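You operate a simulated robot arm through the tools that you are given. There is no shell and no other tool. Be economical: measure what you need, move in short steps, check, and stop when the job is done.

The job below is to be done with a simulated two-armed robot. You get a single attempt, and the scene is never put back.

JOB
Press the pin into the black housing and put it in the small blue tray.
Fine: air on first; the press slide ends pulled out; the other housings stay. Where these are worked on the way, their far stop is far enough and under half their travel is too little: press slide.

Only the result counts: the job must be done as asked and must still hold three seconds after the hand-in. Knocking over, shifting, dropping, spilling or breaking anything else fails it.

ROBOT AND FRAMES
Two 7-joint arms with fingered hands on one trunk, on a base that drives. Base frame: it is fixed to the floor where the robot stands at the start and does not move with it; the origin is under the middle of the robot, x ahead of it, y to its left, z up; the surface under the hand at the start is at about z = 740. Lengths are in mm, angles in rad, forces in N, time in s.
The left shoulder is at the start at [70, 145, 1127], the right one opposite. With the tool pointing down near the work surface each hand reaches from about 340 to 780 mm from the robot's upright axis, wherever it stands, measured 20 degrees to its own side. Places, roughly: blue valve lever [700, 100, 800]; inside of the small blue tray [600, -400, 700]; left green button [400, 100, 800]; nest of the press slide [500, 0, 800]; press ram [600, 0, 900]; press slide [500, 0, 800]; right green button [400, -200, 800]. Payload 3.5 kg a hand.
The tool frame of a hand sits at the grasp point between the pads (the TCP): z along the fingers, y along the line on which they close. The tips reach 25 mm beyond it. Largest opening 88 mm; the body of the gripper starts 29 mm behind the TCP. The gripper is a hand of 4 fingers: y runs from the thumb to the fingers, the wrist lies at [-13, -97, -162] in the tool frame, and closing takes about 1.5 s.
Orientation is told as [roll, pitch, yaw] about the base's x, y, z axes, in that order, counted from this pose: with the fingers straight down and the wrist toward the robot, the tool's x, y and z point along [0, 1, 0], [1, 0, 0] and [0, 0, -1] of the base frame.

CONTROLS
- The arms move only by the tool step_arm. It takes "left_deltas", "right_deltas" or both (then of equal length, played together; a hand with none holds still); each is one flat list of numbers, 6 for each row, row after row: the shift along the tool's x, y, z in cm, then the turn, a rotation vector about the tool's x, y, z in rad. In form: [tx, ty, tz, rx, ry, rz, tx, ty, tz, rx, ry, rz, ...]. A call has 1 to 12 rows; each row is the pose to reach, as a shift and turn from the pose commanded when the call began, along the tool's axes at that moment. "left_hand" and "right_hand" are, for a hand that has rows, the finger opening in cm, from 0 to 8.8, set as the call begins (left out, the last holds). A row lasts 0.2 s, in which the tool goes at most 50 mm and 0.15 rad; a call with a longer step from one row to the next is refused whole, and so is a gripper value outside its range. Where a pose cannot be reached the arm comes as near as it can. A force on the tool above 90 N (or 10 N above the force at the start of the call, whichever is more), or a blocked arm, ends the call early, and 0.2 s more pass. The fingers move at their own pace (about 45 mm/s each) and stop on an object; they squeeze with about 24 N. The grip force told is the motor's: it shows also when the fingers shut on nothing. Time passes only in rows, and 0.2 s behind the last, so rows that repeat a pose let the fingers close. The reply holds the time, the measured pose of the TCP, the force on the tool along the base axes, the opening and the grip force, in the units named above and with some noise, with the torque about the TCP (base axes, N m) and any sound that the robot's microphone picked up, and new pictures: "views" is both (left out), scene, wrist or none (wrist: the cameras of the hands that moved).
- Cameras (640 x 400 px; columns grow to the right, rows downward): "scene" is now at [133.9, -5.3, 1434.8]; the picture's right is [-0.07, -1.00, 0.00], its down [-0.69, 0.05, -0.72] and it looks along [0.72, -0.05, -0.69] (base axes); focal length 269 px, centre (320, 200). "left" rides on the left gripper at [-64, -83, -98] in its tool frame; the picture's right is [-0.62, -0.37, 0.69], its down [0.71, -0.63, 0.30] and it looks along [0.32, 0.68, 0.65] (tool axes); focal length 265 px, centre (320, 200). "right" rides on the right gripper at [64, -83, -98] in its tool frame; the picture's right is [-0.62, 0.37, -0.69], its down [-0.71, -0.63, 0.30] and it looks along [-0.32, 0.68, 0.65] (tool axes); focal length 265 px, centre (320, 200). There is no depth. A picture from a camera that has moved, and an enlarged one, comes with that camera's place and axes in the base frame and with its lens.
- move_column(by): slides the trunk up (or, below 0, down) by that many mm; the arms and the scene camera ride with it, the base frame stays. It gives what a move gives, with no picture.
- roll_base(legs): drives the robot by 1 to 6 legs, each [ahead, left, turn to the left] in mm, mm and rad, along the robot's own axes; the way and the turn of a leg run together, so that a leg with both is an arc; at most 1500 mm and 3.142 rad a leg. The arms and the cameras ride along, it lands a little off, and it stops where it bumps. It gives what a move gives, and a new picture of the scene camera.
- move_fingers(index, middle, ring, thumb_bend, thumb_turn, hand): sets how far each is bent, from 0 (flat) to 1 (curled in); at 0.3 the hand is open as for a grip, at 0.7 the pads meet at the TCP. One left out holds its place. A second passes; each finger stops where it meets its share of the squeeze, and holds until it gets a number again. A gripper value or a shape takes the hand back. It gives what a move gives, with no picture; readings hold the bend of each and the force on the fingers (four entries, about 0 where the hand has none), thumb and palm. thumb_turn goes from beside the hand (0) to across from the fingers (1), as for a grip.
- grasp_type(shape, hand): the hand has 4 fingers and takes this shape, open, in about a second: jaw (thumb against the fingers, like two jaws); tri (thumb and two fingers); tip (a fingertip pinch); poke (one finger out to press); point (the index stretched); flat (the hand flat); cup (the hand cupped); fist (a fist). The gripper value then closes the fingers along that shape, each until it touches; the sizes above hold for jaw. It gives what a move gives, with no picture.
- head_to(pan, tilt): turns the head with the scene camera to pan (to the left, within 1.501 rad either way) and tilt (down, from -0.506 to 1.204), counted from straight ahead of the robot. It gives what a move gives, and a new picture of the scene camera.
- close_up(camera, box): a new picture of the part [left, top, right, bottom] of that camera's present view, enlarged. It takes no simulated time.
- hand_in(): hands the job in; it is judged then, once.

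Work in short steps. Places have to be worked out from the pictures, the camera data and where the tool is seen: move nearer, look again, correct. Check each grasp and each placing, and mend what went wrong. You have 120 turns and 260 pictures in all, those below and enlarged ones among them. Open the grippers and draw the arms clear of the work before you hand the job in, unless the task says otherwise; then end with one line.

The tools are called as name(argument=value, ...) on one line, values as JSON. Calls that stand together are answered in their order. step_arm: Moves the arms, as the interface text tells. Its arguments: {"type":"object","properties":{"left_deltas":{"type":"array","items":{"type":"number"}},"left_hand":{"type":"number"},"right_deltas":{"type":"array","items":{"type":"number"}},"right_hand":{"type":"number"},"views":{"type":"string","enum":["both","scene","wrist","none"]}},"required":[]} The other tools are called the same way: move_column (by) slides the trunk up or down; grasp_type (shape, hand) gives the hand a shape; move_fingers (index, middle, ring, thumb_bend, thumb_turn, hand) moves the fingers one by one; roll_base (legs) drives the base; head_to (pan, tilt) turns the head that bears the scene camera; close_up (camera, box) takes an enlarged picture of a part of a camera's view; hand_in () hands the job in.

At the start:

```text
clock: 0.0
left_eef_pos: [534.4, 170.7, 1129.6]
left_tool_rot: [0.001, 0.001, 0.0]
left_force: [0.0, -0.1, -0.3]
left_torque: [0.02, 0.02, -0.05]
left_opening: 87.4
left_grip_force: 0.0
left_shape: jaw
left_bend: [0.3, 0.3, 0.3, 0.3, 0.98]
left_finger forces: [0.0, 0.0, 0.0, 0.0, 0.0, 0.0]
right_eef_pos: [501.2, -251.8, 1090.9]
right_tool_rot: [0.001, 0.0, 0.001]
right_force: [0.2, 0.1, -0.2]
right_torque: [0.01, -0.02, -0.01]
right_opening: 87.4
right_grip_force: 0.1
right_shape: jaw
right_bend: [0.3, 0.3, 0.3, 0.3, 0.98]
right_finger forces: [0.0, 0.0, 0.0, 0.1, 0.0, 0.0]
trunk travel left (down, up): [-691.0, 149.0]
robot x, y, heading: [-0.2, -1.9, -0.002]
head pan, tilt: [-0.072, 0.768]
```

scene: 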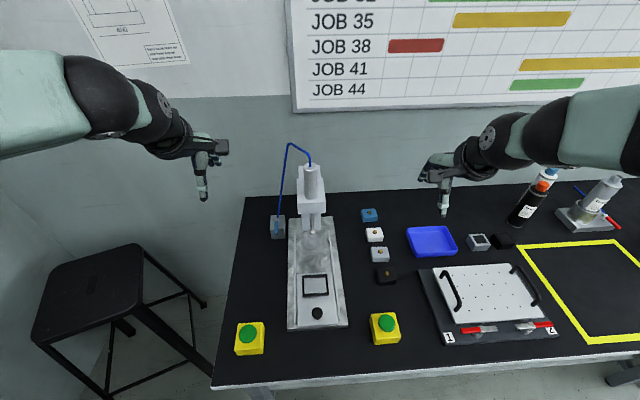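
right: 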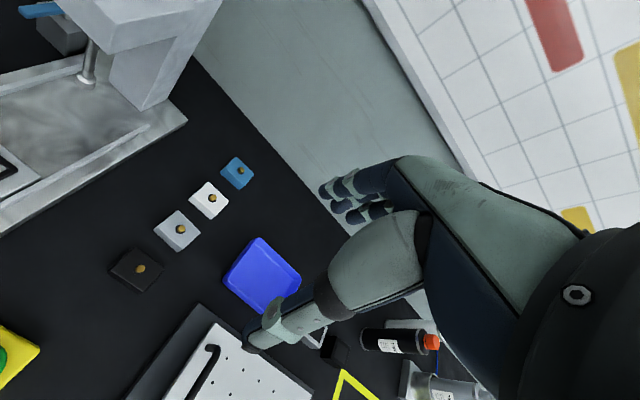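
left: 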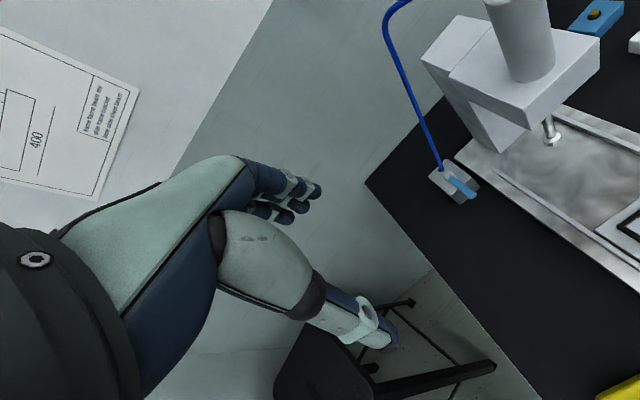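

The scene shows the press, four housings, the buttons and the tray. I take enlarged views to measure things.

close_up(camera="scene", box=[220, 200, 420, 360])

close_up(camera="scene", box=[340, 190, 500, 290])

close_up(camera="left", box=[380, 80, 640, 260])

```text
2.50 times, centred on (320, 280) of scene
camera zoom: at [133.9, -5.3, 1434.8], right [-0.07, -1.0, 0.0], down [-0.69, 0.05, -0.72], along [0.72, -0.05, -0.69], focal length 673 px, centre (320, 0)
```

zoom: 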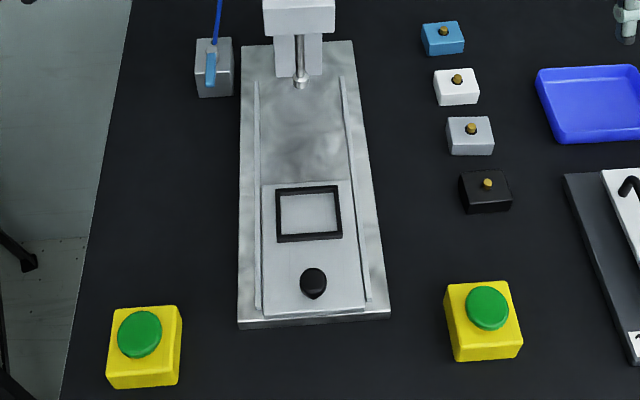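

```text
4.00 times, centred on (420, 240) of scene
camera zoom: at [133.9, -5.3, 1434.8], right [-0.07, -1.0, 0.0], down [-0.69, 0.05, -0.72], along [0.72, -0.05, -0.69], focal length 1077 px, centre (-80, 40)
```

zoom: 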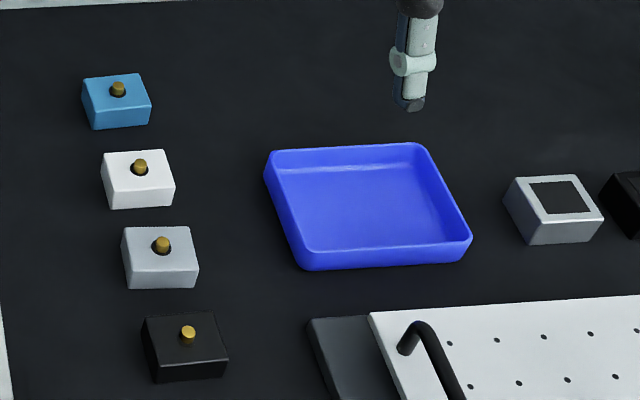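

```text
2.22 times, centred on (510, 170) of left
camera zoom: at [452.2, 105.7, 1228.5], right [-0.37, -0.62, -0.69], down [-0.63, 0.71, -0.3], along [0.68, 0.32, -0.65], focal length 590 px, centre (-102, 267)
```

zoom: 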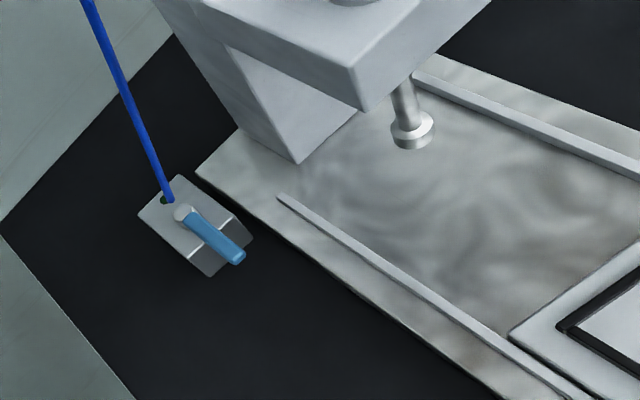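

Next I check the valve in detail and the far right of the bench.

close_up(camera="left", box=[420, 150, 500, 210])

close_up(camera="scene", box=[260, 130, 380, 250])

close_up(camera="right", box=[80, 140, 320, 320])

```text
6.67 times, centred on (460, 180) of left
camera zoom: at [452.2, 105.7, 1228.5], right [-0.37, -0.62, -0.69], down [-0.63, 0.71, -0.3], along [0.68, 0.32, -0.65], focal length 1769 px, centre (-613, 333)
```

zoom: 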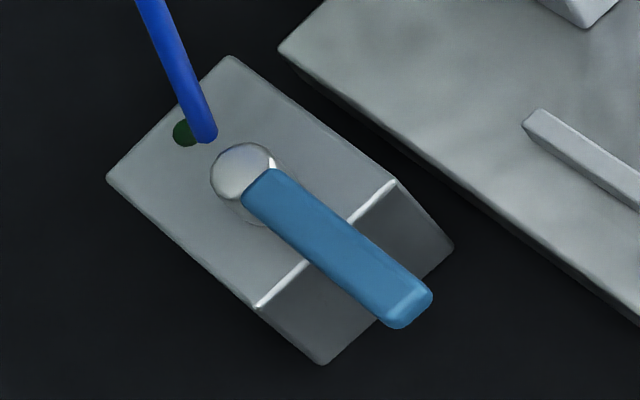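

```text
3.33 times, centred on (320, 190) of scene
camera zoom: at [133.9, -5.3, 1434.8], right [-0.07, -1.0, 0.0], down [-0.69, 0.05, -0.72], along [0.72, -0.05, -0.69], focal length 897 px, centre (320, 233)
```

zoom: 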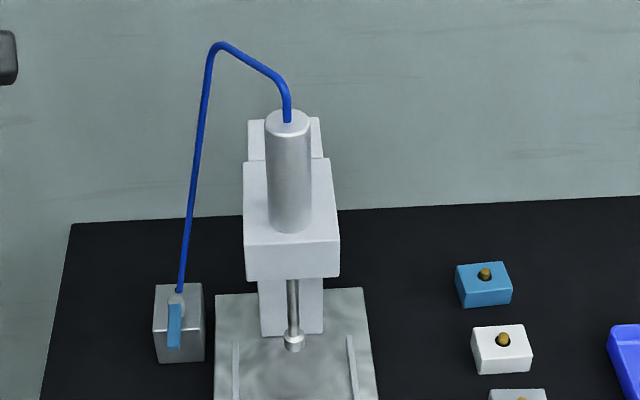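

```text
2.22 times, centred on (200, 230) of right
camera zoom: at [417.5, -187.7, 1189.2], right [0.37, -0.62, 0.69], down [-0.63, -0.71, -0.3], along [0.68, -0.32, -0.65], focal length 590 px, centre (587, 133)
```

zoom: 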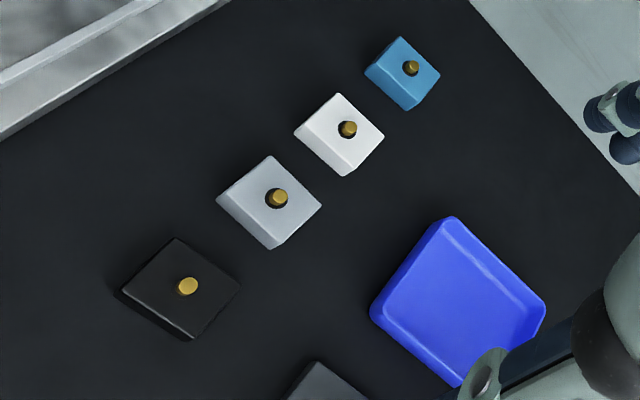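

The valve's green lamp is dark, so the air is off. The lever is at about (650–703, 87, 803) and points toward the robot. I put the left hand in poke shape and look at where its finger is.

grasp_type(shape="poke", hand="left")

step_arm(left_deltas=[0, 0, 3, 0, 0, 0, 0, 0, 7, 0, 0, 0, 0, 0, 12, 0, 0, 0, 0, 0, 16, 0, 0, 0, 0, 0, 16, 0, 0, 0], views="both")

```text
clock: 0.9
left_eef_pos: [535.1, 169.5, 1130.7]
left_tool_rot: [0.001, -0.001, 0.0]
left_force: [-0.7, 0.0, -0.8]
left_torque: [0.0, -0.03, 0.01]
left_opening: 0.0
left_grip_force: 0.1
left_shape: poke
left_bend: [0.7, 0.7, 0.99, 1.0, 1.0]
left_finger forces: [0.0, 0.0, 0.1, 0.0, 0.1, 0.1]
right_eef_pos: [501.4, -252.2, 1090.9]
right_tool_rot: [0.0, -0.001, 0.0]
right_force: [0.3, 1.1, -0.3]
right_torque: [-0.02, 0.03, -0.02]
right_opening: 87.6
right_grip_force: 0.0
right_shape: jaw
right_bend: [0.3, 0.3, 0.3, 0.3, 0.98]
right_finger forces: [0.1, 0.0, 0.1, 0.0, 0.1, 0.1]
trunk travel left (down, up): [-691.0, 149.0]
robot x, y, heading: [-1.4, 0.6, -0.003]
head pan, tilt: [-0.072, 0.768]
```

```text
clock: 2.1
left_eef_pos: [533.2, 171.5, 972.4]
left_tool_rot: [0.001, 0.0, 0.0]
left_force: [0.0, 0.6, 0.3]
left_torque: [-0.03, -0.02, 0.03]
left_opening: 0.0
left_grip_force: 0.0
left_shape: poke
left_bend: [0.7, 0.7, 0.99, 1.0, 1.0]
left_finger forces: [0.0, 0.0, 0.0, 0.0, 0.0, 0.0]
right_eef_pos: [500.5, -253.5, 1091.8]
right_tool_rot: [0.001, 0.001, 0.002]
right_force: [0.2, 0.1, 0.2]
right_torque: [0.0, 0.0, 0.0]
right_opening: 87.6
right_grip_force: 0.1
right_shape: jaw
right_bend: [0.3, 0.3, 0.3, 0.3, 0.98]
right_finger forces: [0.0, 0.0, 0.0, 0.0, 0.1, 0.0]
trunk travel left (down, up): [-691.0, 149.0]
robot x, y, heading: [-2.1, -1.7, 0.003]
head pan, tilt: [-0.072, 0.768]
camera scene: at [133.1, -5.3, 1434.9], right [-0.07, -1.0, 0.0], down [-0.69, 0.05, -0.72], along [0.72, -0.05, -0.69], focal length 269 px, centre (320, 200)
camera left: at [451.2, 107.1, 1070.7], right [-0.37, -0.62, -0.69], down [-0.63, 0.71, -0.3], along [0.68, 0.32, -0.65], focal length 265 px, centre (320, 200)
```

scene: 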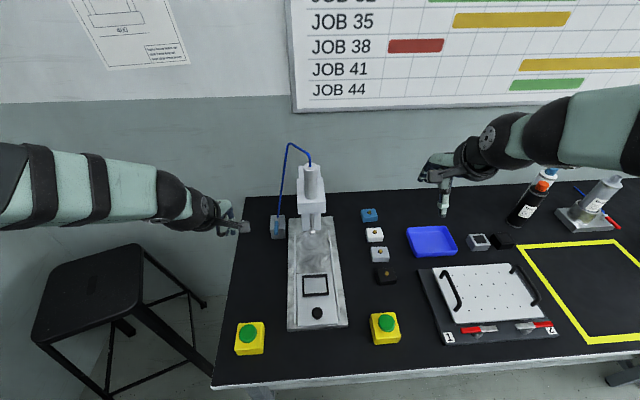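
left: 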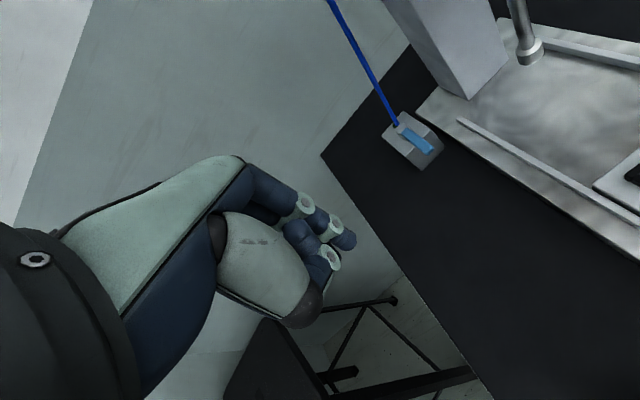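

The index tip sits on the tool axis, as expected. I move the left hand to just left of the lever tip, a little above it, and look again.

step_arm(left_deltas=[-1, 4, 2, 0, 0, 0, -2, 7, 5, 0, 0, 0, -3, 10, 8, 0, 0, 0, -4, 12, 11, 0, 0, 0, -4, 12, 11, 0, 0, 0], views="both")

```text
clock: 3.3
left_eef_pos: [656.1, 133.9, 861.8]
left_tool_rot: [0.001, -0.001, 0.0]
left_force: [-0.6, 0.3, 0.3]
left_torque: [-0.01, -0.02, 0.01]
left_opening: 0.3
left_grip_force: 0.0
left_shape: poke
left_bend: [0.7, 0.7, 0.99, 1.0, 1.0]
left_finger forces: [0.0, 0.0, 0.0, 0.0, 0.0, 0.0]
right_eef_pos: [500.0, -252.8, 1092.2]
right_tool_rot: [0.001, 0.0, 0.001]
right_force: [0.7, 0.3, 0.0]
right_torque: [-0.02, 0.0, 0.01]
right_opening: 87.9
right_grip_force: 0.0
right_shape: jaw
right_bend: [0.3, 0.3, 0.3, 0.3, 0.98]
right_finger forces: [0.1, 0.1, 0.0, 0.0, 0.1, 0.0]
trunk travel left (down, up): [-691.0, 149.0]
robot x, y, heading: [-1.6, 2.3, 0.001]
head pan, tilt: [-0.072, 0.768]
camera scene: at [132.6, -5.1, 1435.0], right [-0.07, -1.0, 0.0], down [-0.69, 0.05, -0.72], along [0.72, -0.05, -0.69], focal length 269 px, centre (320, 200)
camera left: at [573.3, 69.1, 960.4], right [-0.37, -0.62, -0.69], down [-0.63, 0.71, -0.3], along [0.68, 0.32, -0.65], focal length 265 px, centre (320, 200)
```

scene: 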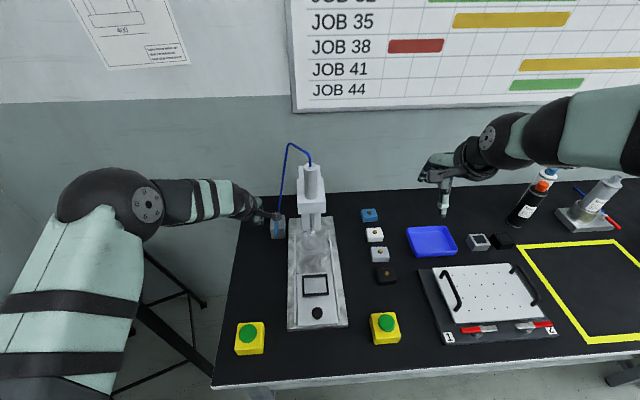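
left: 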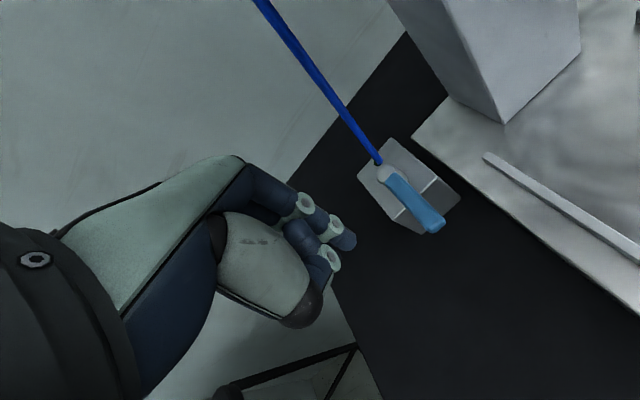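

The lever tip is confirmed at about (647, 88, 803). I lower the fingertip to z≈795 on its left and push it to the right (−y) as a first test.

step_arm(left_deltas=[0, 0, 2, 0, 0, 0, 0, 0, 4.2, 0, 0, 0, -2, 0, 4.2, 0, 0, 0, -3, 0, 4.2, 0, 0, 0, -4, 0, 4.2, 0, 0, 0, -5, 0, 4.2, 0, 0, 0, -5.5, 0, 4.2, 0, 0, 0], views="wrist")

```text
clock: 4.9
left_eef_pos: [658.8, 101.4, 818.9]
left_tool_rot: [0.02, -0.01, 0.031]
left_force: [8.5, 52.0, 8.9]
left_torque: [0.65, -0.17, -0.01]
left_opening: 0.0
left_grip_force: 0.1
left_shape: poke
left_bend: [0.7, 0.7, 0.99, 1.0, 1.0]
left_finger forces: [56.4, 0.0, 0.0, 0.1, 0.1, 0.1]
right_eef_pos: [501.9, -241.6, 1092.2]
right_tool_rot: [-0.008, 0.001, 0.005]
right_force: [0.4, -0.1, 0.4]
right_torque: [0.01, -0.02, 0.0]
right_opening: 87.4
right_grip_force: 0.0
right_shape: jaw
right_bend: [0.3, 0.3, 0.3, 0.3, 0.98]
right_finger forces: [0.0, 0.0, 0.0, 0.0, 0.0, 0.0]
trunk travel left (down, up): [-691.0, 149.0]
robot x, y, heading: [1.4, 4.5, 0.005]
head pan, tilt: [-0.072, 0.768]
camera left: at [578.1, 32.3, 916.2], right [-0.34, -0.62, -0.71], down [-0.65, 0.7, -0.29], along [0.68, 0.36, -0.64], focal length 265 px, centre (320, 200)
```

left: 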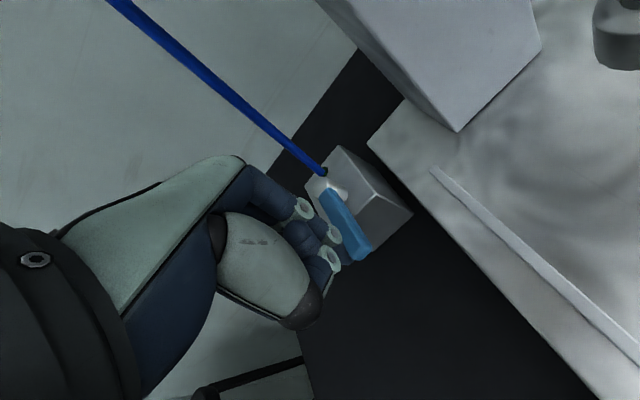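

It stopped dead at 52 N, so the lever turns the other way. I back off, lift over the lever and come down on its right.

step_arm(left_deltas=[3, 0, 0, 0, 0, 0, 3, 0, -3, 0, 0, 0, 2, 0, -6, 0, 0, 0, -2, 0, -6, 0, 0, 0, -4.5, 0, -6, 0, 0, 0, -4.5, 0, -6, 0, 0, 0], views="wrist")

```text
clock: 6.3
left_eef_pos: [656.0, 33.2, 879.0]
left_tool_rot: [0.001, 0.002, 0.003]
left_force: [0.7, 10.8, -1.4]
left_torque: [-0.98, -0.09, -0.52]
left_opening: 0.0
left_grip_force: 0.1
left_shape: poke
left_bend: [0.7, 0.7, 0.99, 1.0, 1.0]
left_finger forces: [0.0, 0.0, 0.0, 0.1, 0.0, 0.0]
right_eef_pos: [503.1, -249.9, 1091.8]
right_tool_rot: [-0.001, 0.0, 0.001]
right_force: [0.1, 0.1, -0.9]
right_torque: [-0.01, 0.01, 0.01]
right_opening: 87.5
right_grip_force: 0.0
right_shape: jaw
right_bend: [0.3, 0.3, 0.3, 0.3, 0.98]
right_finger forces: [0.1, 0.0, 0.0, 0.0, 0.1, 0.0]
trunk travel left (down, up): [-691.0, 149.0]
robot x, y, heading: [0.0, 0.8, -0.003]
head pan, tilt: [-0.072, 0.768]
camera left: at [573.8, -31.1, 977.3], right [-0.37, -0.62, -0.69], down [-0.63, 0.71, -0.3], along [0.68, 0.33, -0.65], focal length 265 px, centre (320, 200)
```

left: 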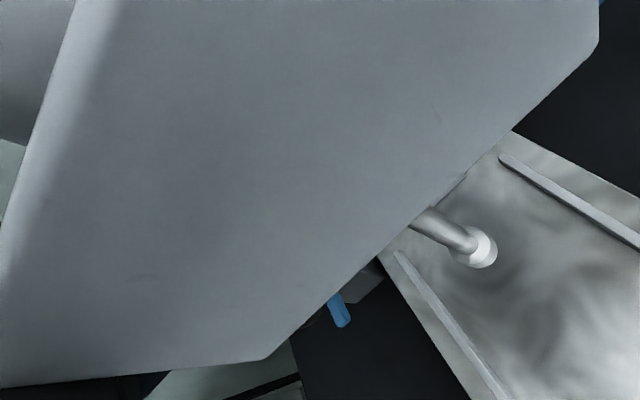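

The hand is touching the press head (10.8 N), so there is no room to come straight down here. I retreat left and tilt the hand, leaning it left so that the fingertip can reach in to the right of the lever.

step_arm(left_deltas=[4, 0, 0, 0, 0, 0, 8, 0, 0, 0, 0, 0, 10, 0, 0, 0, -0.15, 0, 10, 0, 0, 0, -0.3, 0, 9, 0, 0, 0, -0.45, 0, 7.8, 0, 0, 0, -0.6, 0, 7.8, 0, 0, 0, -0.6, 0], views="both")

```text
clock: 7.9
left_eef_pos: [655.0, 108.7, 877.7]
left_tool_rot: [-0.602, 0.001, 0.0]
left_force: [0.0, 0.4, 0.6]
left_torque: [-0.03, 0.02, -0.01]
left_opening: 0.0
left_grip_force: 0.0
left_shape: poke
left_bend: [0.7, 0.7, 0.99, 1.0, 1.0]
left_finger forces: [0.0, 0.0, 0.0, 0.0, 0.0, 0.1]
right_eef_pos: [501.0, -252.5, 1091.9]
right_tool_rot: [0.0, -0.001, 0.0]
right_force: [0.1, -0.4, 0.7]
right_torque: [0.0, 0.03, -0.02]
right_opening: 87.8
right_grip_force: 0.0
right_shape: jaw
right_bend: [0.3, 0.3, 0.3, 0.3, 0.98]
right_finger forces: [0.0, 0.1, 0.0, 0.1, 0.0, 0.0]
trunk travel left (down, up): [-691.0, 149.0]
robot x, y, heading: [0.1, 2.2, 0.005]
head pan, tilt: [-0.072, 0.768]
camera scene: at [133.7, -5.8, 1434.8], right [-0.07, -1.0, 0.0], down [-0.69, 0.05, -0.72], along [0.72, -0.05, -0.69], focal length 269 px, centre (320, 200)
camera left: at [572.4, 111.2, 995.6], right [-0.37, -0.9, -0.22], down [-0.63, 0.42, -0.66], along [0.68, -0.1, -0.72], focal length 265 px, centre (320, 200)
```

scene: 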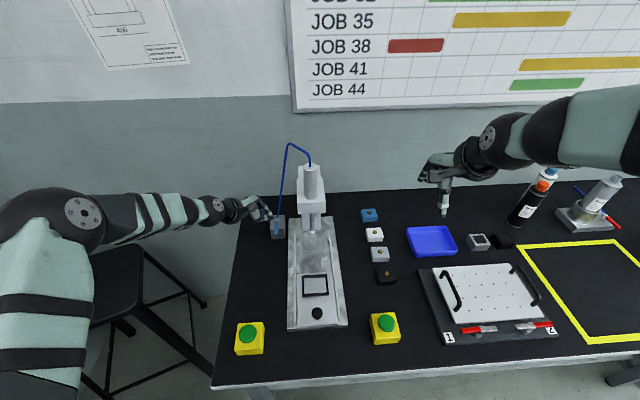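
left: 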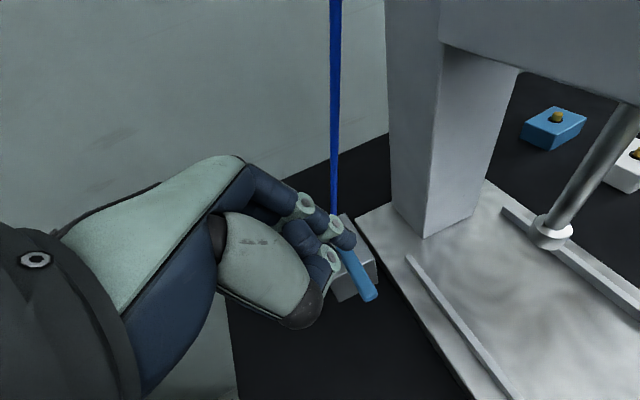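

The pose is right. I slide the finger down along its axis to the right of the lever.

step_arm(left_deltas=[0, 0, 3, 0, 0, 0, 0, 0, 6, 0, 0, 0, 0, 0, 8, 0, 0, 0, 0, 0, 8, 0, 0, 0], views="wrist")

```text
clock: 8.9
left_eef_pos: [656.4, 67.6, 818.2]
left_tool_rot: [-0.602, -0.014, 0.006]
left_force: [0.5, 15.8, 26.3]
left_torque: [0.83, -0.53, 0.28]
left_opening: 0.2
left_grip_force: 0.1
left_shape: poke
left_bend: [0.7, 0.7, 0.99, 1.0, 1.0]
left_finger forces: [0.0, 0.1, 30.0, 0.1, 0.0, 0.0]
right_eef_pos: [498.5, -249.0, 1094.1]
right_tool_rot: [0.0, -0.005, 0.002]
right_force: [0.7, 0.1, -0.6]
right_torque: [0.02, 0.01, -0.03]
right_opening: 87.4
right_grip_force: 0.0
right_shape: jaw
right_bend: [0.3, 0.3, 0.3, 0.3, 0.98]
right_finger forces: [0.0, 0.0, 0.0, 0.1, 0.0, 0.0]
trunk travel left (down, up): [-691.0, 149.0]
robot x, y, heading: [-1.6, 1.4, 0.005]
head pan, tilt: [-0.072, 0.768]
camera left: at [572.1, 69.9, 935.7], right [-0.36, -0.91, -0.23], down [-0.62, 0.41, -0.66], along [0.7, -0.1, -0.71], focal length 265 px, centre (320, 200)
```

left: 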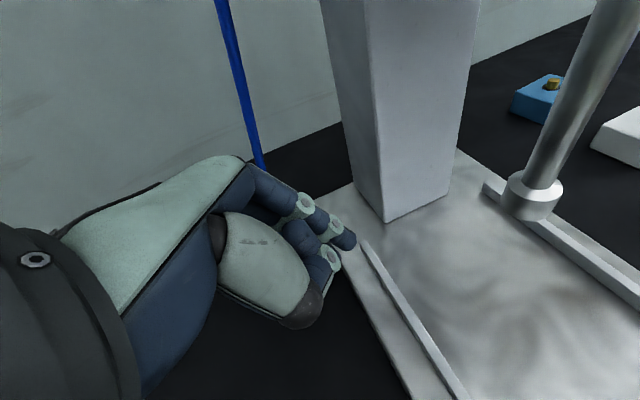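

A curled finger is resting on the lever (30 N on the third entry). I back out along the axis and switch to the "point" shape, which leaves only the index sticking out.

step_arm(left_deltas=[0, 0, -3, 0, 0, 0, 0, 0, -6, 0, 0, 0, 0, 0, -8, 0, 0, 0], views="none")

grasp_type(shape="point", hand="left")

close_up(camera="left", box=[160, 100, 480, 340])

close_up(camera="scene", box=[230, 170, 350, 260])

```text
clock: 9.7
left_eef_pos: [655.3, 107.9, 876.2]
left_tool_rot: [-0.6, 0.002, -0.004]
left_force: [-0.2, 0.0, -0.1]
left_torque: [0.0, 0.01, -0.01]
left_opening: 0.1
left_grip_force: 0.1
left_shape: poke
left_bend: [0.7, 0.7, 0.99, 1.0, 1.0]
left_finger forces: [0.0, 0.0, 0.0, 0.0, 0.1, 0.0]
right_eef_pos: [501.3, -252.2, 1091.7]
right_tool_rot: [0.0, 0.0, -0.001]
right_force: [-0.5, 0.0, -0.3]
right_torque: [0.02, -0.04, 0.0]
right_opening: 87.7
right_grip_force: 0.0
right_shape: jaw
right_bend: [0.3, 0.3, 0.3, 0.3, 0.98]
right_finger forces: [0.1, 0.1, 0.1, 0.0, 0.0, 0.0]
trunk travel left (down, up): [-691.0, 149.0]
robot x, y, heading: [0.9, -1.9, -0.001]
head pan, tilt: [-0.072, 0.768]
```

```text
clock: 10.6
left_eef_pos: [655.4, 108.0, 878.3]
left_tool_rot: [-0.601, 0.001, 0.0]
left_force: [0.4, 0.5, 0.6]
left_torque: [-0.01, -0.01, 0.02]
left_opening: 0.0
left_grip_force: 0.0
left_shape: point
left_bend: [0.2, 1.0, 1.0, 0.98, 0.88]
left_finger forces: [0.0, 0.0, 0.1, 0.0, 0.1, 0.0]
right_eef_pos: [500.6, -252.7, 1091.5]
right_tool_rot: [0.0, 0.0, -0.002]
right_force: [0.3, 0.3, 1.2]
right_torque: [0.03, 0.0, 0.02]
right_opening: 87.5
right_grip_force: 0.1
right_shape: jaw
right_bend: [0.3, 0.3, 0.3, 0.3, 0.98]
right_finger forces: [0.1, 0.0, 0.1, 0.0, 0.0, 0.1]
trunk travel left (down, up): [-691.0, 149.0]
robot x, y, heading: [2.1, 1.0, 0.007]
head pan, tilt: [-0.072, 0.768]
```

```text
1.67 times, centred on (320, 220) of left
camera zoom: at [573.4, 109.8, 995.2], right [-0.37, -0.9, -0.22], down [-0.63, 0.42, -0.65], along [0.68, -0.1, -0.72], focal length 442 px, centre (320, 167)
```

zoom: 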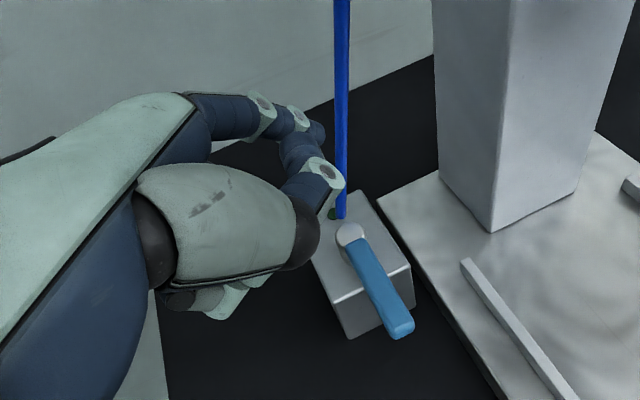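

```text
4.44 times, centred on (290, 215) of scene
camera zoom: at [133.7, -5.2, 1434.8], right [-0.07, -1.0, 0.0], down [-0.69, 0.05, -0.72], along [0.72, -0.05, -0.69], focal length 1196 px, centre (453, 133)
```

zoom: 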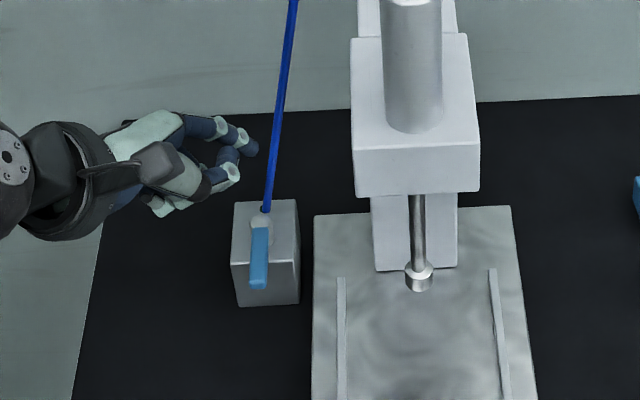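

The index in "point" bends away from the tool axis. From two views, the head's left face is at y≈15 and its bottom at z≈940, so a vertical hand at y≈58 will clear it. I go back to poke with the middle finger curled as well, and straighten the hand up.

grasp_type(shape="poke", hand="left")

move_fingers(hand="left", middle=1, ring=1)

step_arm(left_deltas=[-1, 0, 0.7, 0, 0.15, 0, -2, 0, 1.4, 0, 0.3, 0, -3, 0, 2, 0, 0.45, 0, -4.1, 0, 2.8, 0, 0.6, 0, -4.1, 0, 2.8, 0, 0.6, 0], views="wrist")

```text
clock: 11.5
left_eef_pos: [655.5, 107.0, 877.8]
left_tool_rot: [-0.601, 0.001, 0.0]
left_force: [-0.6, -0.7, 0.0]
left_torque: [-0.02, 0.01, -0.02]
left_opening: 0.2
left_grip_force: 0.3
left_shape: poke
left_bend: [0.7, 0.7, 0.99, 1.0, 1.0]
left_finger forces: [0.0, 0.0, 0.0, 0.1, 0.0, 0.0]
right_eef_pos: [500.8, -251.9, 1090.7]
right_tool_rot: [-0.001, 0.001, -0.001]
right_force: [-0.1, -0.2, -0.3]
right_torque: [-0.01, -0.02, 0.02]
right_opening: 87.8
right_grip_force: 0.0
right_shape: jaw
right_bend: [0.3, 0.3, 0.3, 0.3, 0.98]
right_finger forces: [0.0, 0.0, 0.0, 0.0, 0.1, 0.0]
trunk travel left (down, up): [-691.0, 149.0]
robot x, y, heading: [-2.9, -0.1, 0.003]
head pan, tilt: [-0.072, 0.768]
```

```text
clock: 12.5
left_eef_pos: [657.0, 108.2, 877.7]
left_tool_rot: [-0.6, 0.001, 0.0]
left_force: [-0.7, -0.1, -0.2]
left_torque: [0.01, -0.01, 0.02]
left_opening: 22.6
left_grip_force: 0.0
left_shape: fingers
left_bend: [0.7, 1.0, 1.0, 1.0, 1.0]
left_finger forces: [0.0, 0.0, 0.0, 0.1, 0.0, 0.1]
right_eef_pos: [501.6, -251.2, 1091.7]
right_tool_rot: [0.0, -0.001, 0.0]
right_force: [0.7, -0.3, -0.2]
right_torque: [0.01, 0.02, 0.02]
right_opening: 87.6
right_grip_force: 0.0
right_shape: jaw
right_bend: [0.3, 0.3, 0.3, 0.3, 0.98]
right_finger forces: [0.0, 0.1, 0.0, 0.1, 0.0, 0.1]
trunk travel left (down, up): [-691.0, 149.0]
robot x, y, heading: [1.0, 1.1, 0.001]
head pan, tilt: [-0.072, 0.768]
```

```text
clock: 13.7
left_eef_pos: [654.2, 57.8, 877.9]
left_tool_rot: [0.0, 0.001, 0.001]
left_force: [0.5, -0.2, 0.2]
left_torque: [-0.01, 0.0, 0.01]
left_opening: 22.4
left_grip_force: 0.0
left_shape: fingers
left_bend: [0.7, 1.0, 1.0, 1.0, 1.0]
left_finger forces: [0.0, 0.1, 0.1, 0.0, 0.1, 0.1]
right_eef_pos: [500.2, -250.5, 1091.6]
right_tool_rot: [-0.001, 0.001, 0.001]
right_force: [0.8, 0.5, 0.6]
right_torque: [-0.02, 0.03, 0.02]
right_opening: 87.7
right_grip_force: 0.1
right_shape: jaw
right_bend: [0.3, 0.3, 0.3, 0.3, 0.98]
right_finger forces: [0.1, 0.0, 0.0, 0.0, 0.0, 0.1]
trunk travel left (down, up): [-691.0, 149.0]
robot x, y, heading: [0.4, -0.2, -0.0]
head pan, tilt: [-0.072, 0.768]
camera left: at [571.7, -6.0, 976.1], right [-0.37, -0.62, -0.69], down [-0.63, 0.71, -0.3], along [0.68, 0.33, -0.65], focal length 265 px, centre (320, 200)
```

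left: 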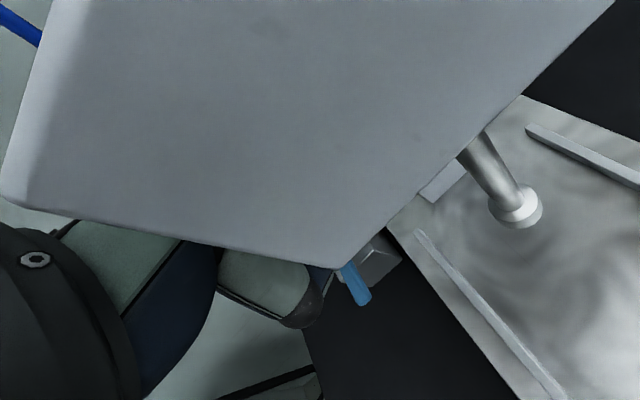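

No contact, and the head only blocks the camera's view. I descend beside the lever, then push left (+y) a little.

step_arm(left_deltas=[0, 0, 3, 0, 0, 0, 0, 0, 5, 0, 0, 0, 0, 0, 6, 0, 0, 0, 0, 0, 6, 0, 0, 0], views="none")

step_arm(left_deltas=[1, 0, 0, 0, 0, 0, 2, 0, 0, 0, 0, 0, 3, 0.2, 0, 0, 0, 0, 4, 0.5, 0, 0, 0, 0], views="both")

```text
clock: 14.7
left_eef_pos: [653.4, 56.3, 818.8]
left_tool_rot: [-0.001, 0.0, -0.001]
left_force: [-0.1, 0.4, 0.1]
left_torque: [0.0, -0.02, 0.02]
left_opening: 22.6
left_grip_force: 0.1
left_shape: fingers
left_bend: [0.7, 1.0, 1.0, 1.0, 1.0]
left_finger forces: [0.0, 0.0, 0.0, 0.1, 0.1, 0.0]
right_eef_pos: [501.1, -252.2, 1091.1]
right_tool_rot: [0.001, 0.0, 0.0]
right_force: [-0.4, 0.6, -0.3]
right_torque: [0.0, -0.02, 0.04]
right_opening: 87.5
right_grip_force: 0.0
right_shape: jaw
right_bend: [0.3, 0.3, 0.3, 0.3, 0.98]
right_finger forces: [0.0, 0.0, 0.1, 0.0, 0.1, 0.1]
trunk travel left (down, up): [-691.0, 149.0]
robot x, y, heading: [-2.6, 0.2, -0.005]
head pan, tilt: [-0.072, 0.768]
```

```text
clock: 15.7
left_eef_pos: [660.5, 96.2, 819.0]
left_tool_rot: [0.0, -0.001, -0.003]
left_force: [-3.4, -1.9, 0.9]
left_torque: [-0.08, 0.04, -0.05]
left_opening: 21.8
left_grip_force: 1.2
left_shape: fingers
left_bend: [0.7, 1.0, 1.0, 1.0, 1.0]
left_finger forces: [2.9, 0.0, 0.0, 0.0, 0.1, 0.0]
right_eef_pos: [501.1, -251.9, 1092.2]
right_tool_rot: [0.0, 0.001, 0.0]
right_force: [0.0, 0.9, -0.4]
right_torque: [0.0, -0.02, 0.03]
right_opening: 87.8
right_grip_force: 0.1
right_shape: jaw
right_bend: [0.3, 0.3, 0.3, 0.3, 0.98]
right_finger forces: [0.0, 0.0, 0.1, 0.0, 0.0, 0.1]
trunk travel left (down, up): [-691.0, 149.0]
robot x, y, heading: [-2.5, -1.2, 0.002]
head pan, tilt: [-0.072, 0.768]
camera scene: at [133.2, -5.4, 1434.9], right [-0.07, -1.0, 0.0], down [-0.69, 0.05, -0.72], along [0.72, -0.05, -0.69], focal length 269 px, centre (320, 200)
camera left: at [577.1, 33.1, 917.4], right [-0.37, -0.62, -0.69], down [-0.63, 0.71, -0.3], along [0.68, 0.32, -0.65], focal length 265 px, centre (320, 200)
```

scene: 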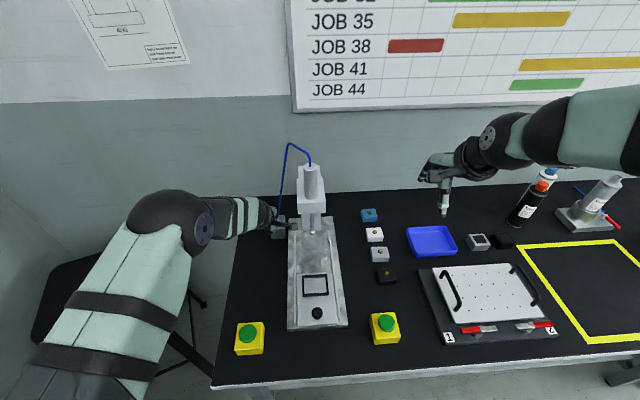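
left: 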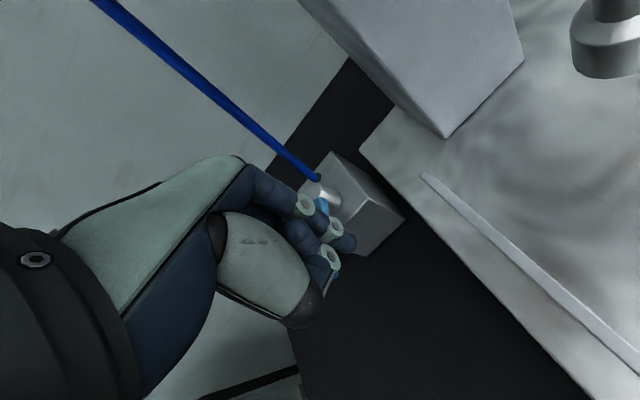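

The lever is turning easily (about 3 N). I continue along the arc to the quarter turn.

step_arm(left_deltas=[1.2, 0, 0, 0, 0, 0, 2.0, 0.6, 0, 0, 0, 0, 2.8, 1.4, 0, 0, 0, 0, 3.3, 2.1, 0, 0, 0, 0, 3.6, 2.8, 0, 0, 0, 0, 3.8, 3.5, 0, 0, 0, 0], views="wrist")

```text
clock: 17.1
left_eef_pos: [691.5, 134.9, 819.3]
left_tool_rot: [0.0, -0.002, 0.0]
left_force: [-12.7, -3.9, 4.9]
left_torque: [-0.1, 0.1, -0.1]
left_opening: 18.1
left_grip_force: 7.3
left_shape: fingers
left_bend: [0.7, 1.0, 1.0, 1.0, 1.0]
left_finger forces: [14.3, 0.0, 0.0, 0.1, 0.0, 0.0]
right_eef_pos: [497.2, -252.8, 1093.7]
right_tool_rot: [0.0, -0.004, 0.001]
right_force: [-0.1, -0.4, 0.1]
right_torque: [0.0, -0.04, 0.02]
right_opening: 87.4
right_grip_force: 0.0
right_shape: jaw
right_bend: [0.3, 0.3, 0.3, 0.3, 0.98]
right_finger forces: [0.0, 0.0, 0.0, 0.0, 0.0, 0.0]
trunk travel left (down, up): [-691.0, 149.0]
robot x, y, heading: [-3.9, -2.5, 0.001]
head pan, tilt: [-0.072, 0.768]
camera left: at [609.0, 70.3, 918.3], right [-0.37, -0.62, -0.69], down [-0.63, 0.72, -0.3], along [0.68, 0.32, -0.65], focal length 265 px, centre (320, 200)
```

left: 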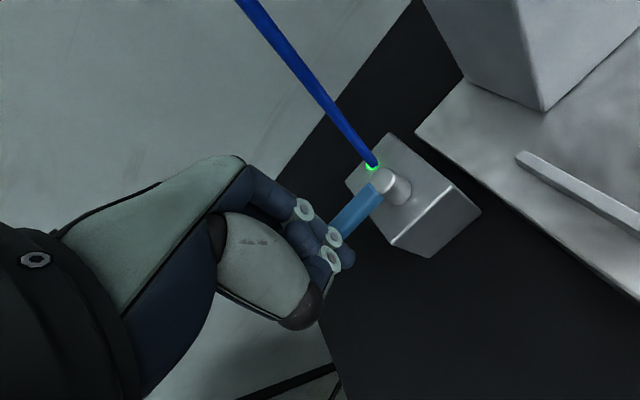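

The valve lamp is lit green, so the air is on. I withdraw the left hand toward the robot and bring the right hand above the black housing (about (509, −216)) with the opening reduced.

step_arm(left_deltas=[0, -3, 0, 0, 0, 0, 0, -5, -4, 0, 0, 0, 0, -9, -7, 0, 0, 0, 1, -13, -9, 0, 0, 0, 2, -17.5, -10, 0, 0, 0, 3, -21, -10, 0, 0, 0, 3, -24, -10, 0, 0, 0, 3, -24, -10, 0, 0, 0], right_deltas=[1, 0.3, 3, 0, 0, 0, 2, 0.8, 7, 0, 0, 0, 3.6, 0.8, 11, 0, 0, 0, 3.6, 0.8, 15, 0, 0, 0, 3.6, 0.8, 19, 0, 0, 0, 3.6, 0.8, 19, 0, 0, 0, 3.6, 0.8, 19, 0, 0, 0, 3.6, 0.8, 19, 0, 0, 0], right_hand=5.8, views="both")

close_up(camera="right", box=[60, 130, 400, 400])

close_up(camera="scene", box=[220, 200, 420, 360])

```text
clock: 18.9
left_eef_pos: [455.6, 167.0, 916.3]
left_tool_rot: [-0.001, 0.0, -0.001]
left_force: [0.2, -0.9, 0.5]
left_torque: [0.03, 0.04, -0.02]
left_opening: 22.8
left_grip_force: 0.0
left_shape: fingers
left_bend: [0.7, 1.0, 1.0, 1.0, 1.0]
left_finger forces: [0.0, 0.0, 0.0, 0.1, 0.1, 0.1]
right_eef_pos: [507.8, -215.9, 899.7]
right_tool_rot: [0.0, 0.001, -0.001]
right_force: [-1.1, -0.7, 0.2]
right_torque: [0.0, -0.02, 0.0]
right_opening: 58.2
right_grip_force: 0.2
right_shape: jaw
right_bend: [0.28, 0.38, 0.35, 0.61, 0.99]
right_finger forces: [0.1, 0.0, 0.0, 0.0, 0.0, 0.0]
trunk travel left (down, up): [-691.0, 149.0]
robot x, y, heading: [0.8, -0.1, -0.003]
head pan, tilt: [-0.072, 0.768]
camera scene: at [134.5, -5.3, 1434.7], right [-0.07, -1.0, 0.0], down [-0.69, 0.05, -0.72], along [0.72, -0.05, -0.69], focal length 269 px, centre (320, 200)
camera right: at [424.4, -152.2, 998.1], right [0.37, -0.62, 0.69], down [-0.63, -0.71, -0.3], along [0.68, -0.32, -0.65], focal length 265 px, centre (320, 200)
camera left: at [372.9, 102.4, 1014.6], right [-0.37, -0.62, -0.69], down [-0.63, 0.71, -0.3], along [0.68, 0.32, -0.65], focal length 265 px, centre (320, 200)
```

scene: 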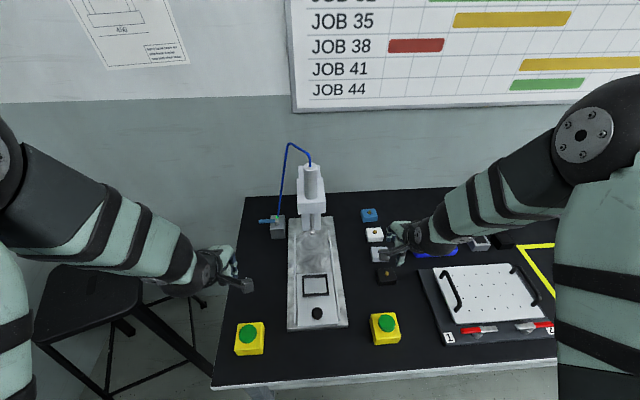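
right: 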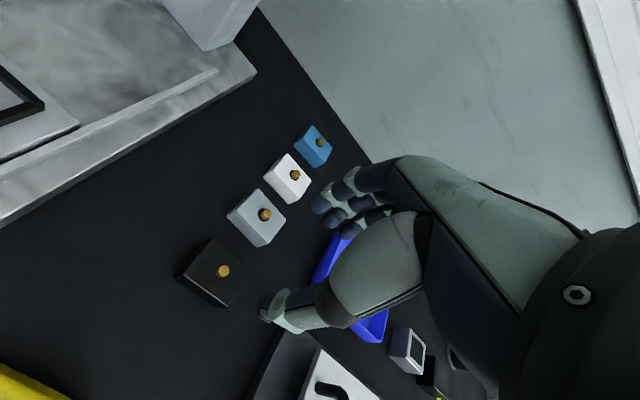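
left: 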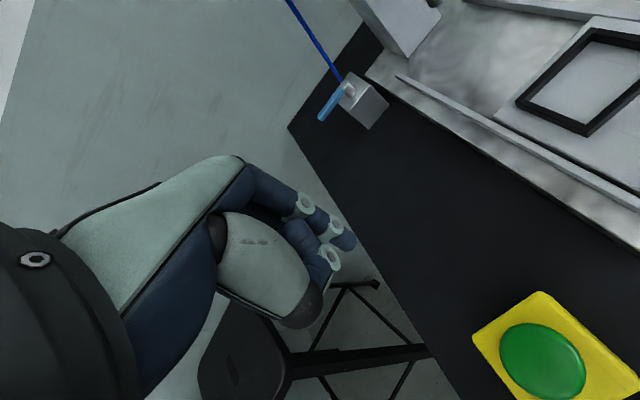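

```text
1.48 times, centred on (230, 265) of right
camera zoom: at [424.4, -152.2, 998.1], right [0.37, -0.62, 0.69], down [-0.63, -0.71, -0.3], along [0.68, -0.32, -0.65], focal length 393 px, centre (453, 104)
```

zoom: 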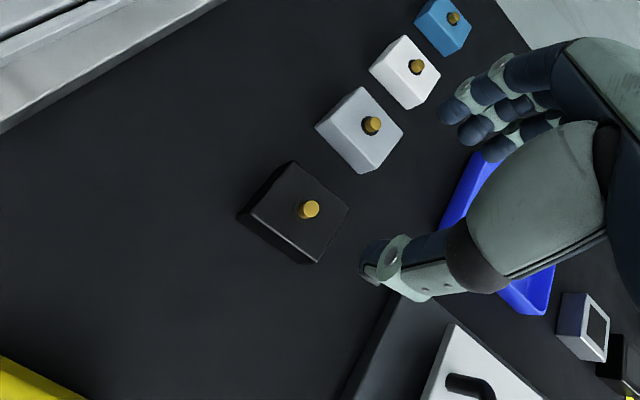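

```text
2.50 times, centred on (320, 280) of scene
camera zoom: at [134.5, -5.3, 1434.7], right [-0.07, -1.0, 0.0], down [-0.69, 0.05, -0.72], along [0.72, -0.05, -0.69], focal length 673 px, centre (320, 0)
```

zoom: 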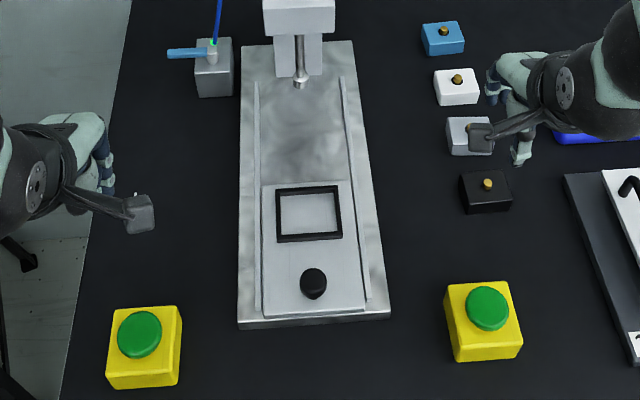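

The black housing is confirmed centred at about (509, −216), 39×45 mm, with its top at about z 770. I descend with the fingers straddling it along x.

step_arm(right_deltas=[0, 0.1, 4, 0, 0, 0, 0, 0.1, 8, 0, 0, 0, 0, 0.1, 10, 0, 0, 0, 0, 0.1, 12, 0, 0, 0, 0, 0.1, 12, 0, 0, 0], views="both")

close_up(camera="right", box=[200, 130, 440, 330])

close_up(camera="scene", box=[330, 210, 450, 310])

```text
clock: 20.1
left_eef_pos: [455.6, 167.1, 916.7]
left_tool_rot: [-0.001, 0.0, 0.0]
left_force: [0.3, -0.1, 0.4]
left_torque: [0.03, -0.02, 0.0]
left_opening: 22.6
left_grip_force: 0.0
left_shape: fingers
left_bend: [0.7, 1.0, 1.0, 1.0, 1.0]
left_finger forces: [0.1, 0.0, 0.1, 0.0, 0.1, 0.1]
right_eef_pos: [510.3, -216.0, 781.9]
right_tool_rot: [0.001, 0.001, 0.001]
right_force: [0.2, 0.0, 0.6]
right_torque: [0.0, -0.01, 0.01]
right_opening: 58.6
right_grip_force: 0.1
right_shape: jaw
right_bend: [0.28, 0.38, 0.35, 0.61, 0.99]
right_finger forces: [0.1, 0.1, 0.0, 0.0, 0.0, 0.1]
trunk travel left (down, up): [-691.0, 149.0]
robot x, y, heading: [-0.4, 1.8, 0.003]
head pan, tilt: [-0.072, 0.768]
camera scene: at [133.4, -5.2, 1434.9], right [-0.07, -1.0, 0.0], down [-0.69, 0.05, -0.72], along [0.72, -0.05, -0.69], focal length 269 px, centre (320, 200)
camera right: at [426.5, -152.2, 878.9], right [0.37, -0.62, 0.69], down [-0.63, -0.71, -0.3], along [0.68, -0.32, -0.65], focal length 265 px, centre (320, 200)
```

scene: 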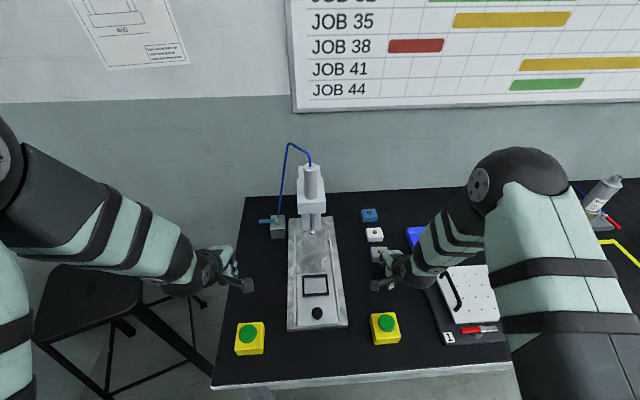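
right: 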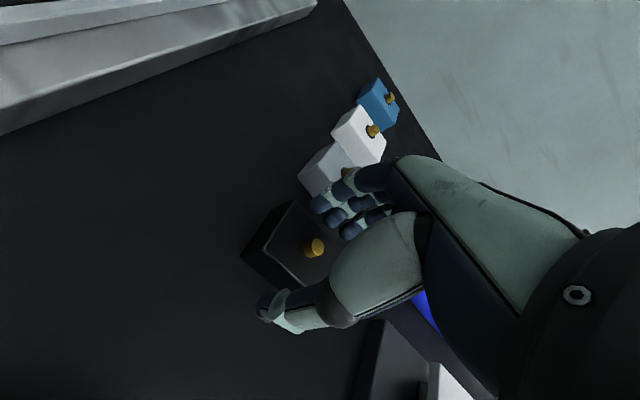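

```text
2.00 times, centred on (320, 230) of right
camera zoom: at [426.5, -152.2, 878.9], right [0.37, -0.62, 0.69], down [-0.63, -0.71, -0.3], along [0.68, -0.32, -0.65], focal length 531 px, centre (320, 140)
```

zoom: 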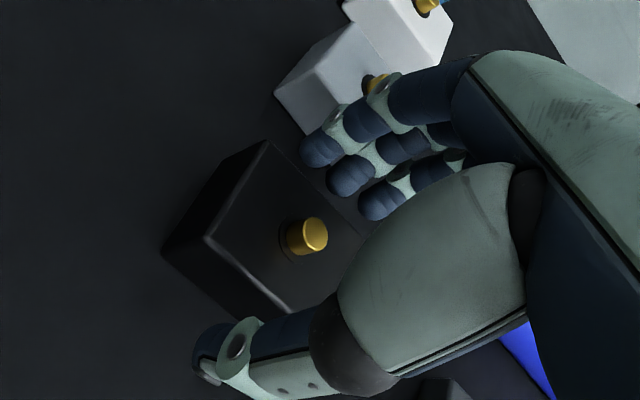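

```text
4.00 times, centred on (390, 260) of scene
camera zoom: at [133.4, -5.2, 1434.9], right [-0.07, -1.0, 0.0], down [-0.69, 0.05, -0.72], along [0.72, -0.05, -0.69], focal length 1077 px, centre (40, -40)
```

zoom: 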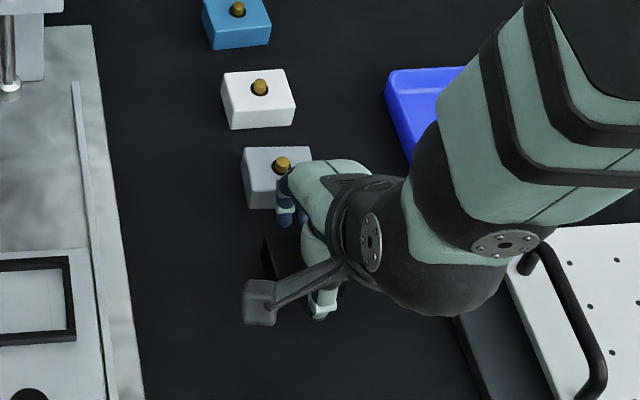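

The pin sits about 3 mm left of the tool axis. I shift by that amount and close.

step_arm(right_deltas=[0.3, -0.1, 0.2, 0, 0, 0, 0.3, -0.1, 0.2, 0, 0, 0], views="none")

step_arm(right_deltas=[0, 0, 0, 0, 0, 0, 0, 0, 0, 0, 0, 0, 0, 0, 0, 0, 0, 0, 0, 0, 0, 0, 0, 0, 0, 0, 0, 0, 0, 0, 0, 0, 0, 0, 0, 0, 0, 0, 0, 0, 0, 0, 0, 0, 0, 0, 0, 0], right_hand=3.0, views="wrist")

```text
clock: 20.7
left_eef_pos: [455.7, 166.4, 916.7]
left_tool_rot: [0.001, 0.0, -0.001]
left_force: [-0.4, 0.0, -0.2]
left_torque: [0.0, -0.02, 0.03]
left_opening: 22.4
left_grip_force: 0.1
left_shape: fingers
left_bend: [0.7, 1.0, 1.0, 1.0, 1.0]
left_finger forces: [0.0, 0.0, 0.0, 0.0, 0.1, 0.0]
right_eef_pos: [508.6, -213.2, 779.2]
right_tool_rot: [-0.003, 0.0, -0.003]
right_force: [0.6, 0.2, -0.5]
right_torque: [0.02, 0.03, -0.01]
right_opening: 58.2
right_grip_force: 0.0
right_shape: jaw
right_bend: [0.28, 0.38, 0.35, 0.61, 0.99]
right_finger forces: [0.0, 0.0, 0.0, 0.0, 0.0, 0.0]
trunk travel left (down, up): [-691.0, 149.0]
robot x, y, heading: [2.2, 0.9, -0.001]
head pan, tilt: [-0.072, 0.768]
```

```text
clock: 22.5
left_eef_pos: [454.7, 167.2, 914.8]
left_tool_rot: [0.001, 0.002, -0.001]
left_force: [-0.4, 0.7, 0.3]
left_torque: [0.0, 0.02, 0.01]
left_opening: 22.5
left_grip_force: 0.0
left_shape: fingers
left_bend: [0.7, 1.0, 1.0, 1.0, 1.0]
left_finger forces: [0.0, 0.0, 0.0, 0.1, 0.0, 0.0]
right_eef_pos: [509.5, -212.8, 778.9]
right_tool_rot: [0.0, -0.001, 0.0]
right_force: [-0.7, -1.3, 0.5]
right_torque: [-0.01, -0.03, -0.03]
right_opening: 34.4
right_grip_force: 24.2
right_shape: jaw
right_bend: [0.74, 0.51, 0.49, 0.72, 1.0]
right_finger forces: [12.5, 6.4, 2.9, 0.0, 21.9, 0.1]
trunk travel left (down, up): [-691.0, 149.0]
robot x, y, heading: [2.1, -0.1, -0.0]
head pan, tilt: [-0.072, 0.768]
camera right: at [425.5, -148.9, 876.9], right [0.37, -0.62, 0.69], down [-0.63, -0.71, -0.3], along [0.68, -0.32, -0.65], focal length 265 px, centre (320, 200)
```

right: 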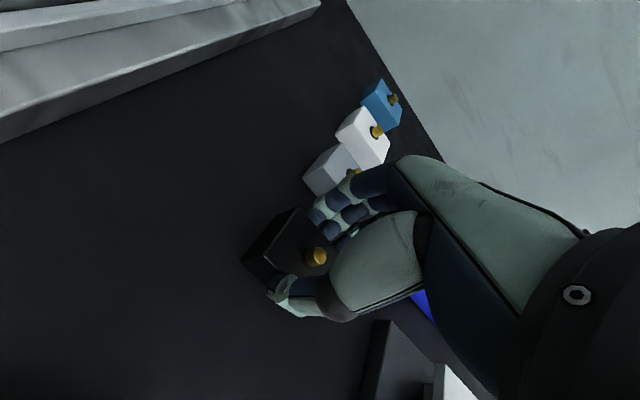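

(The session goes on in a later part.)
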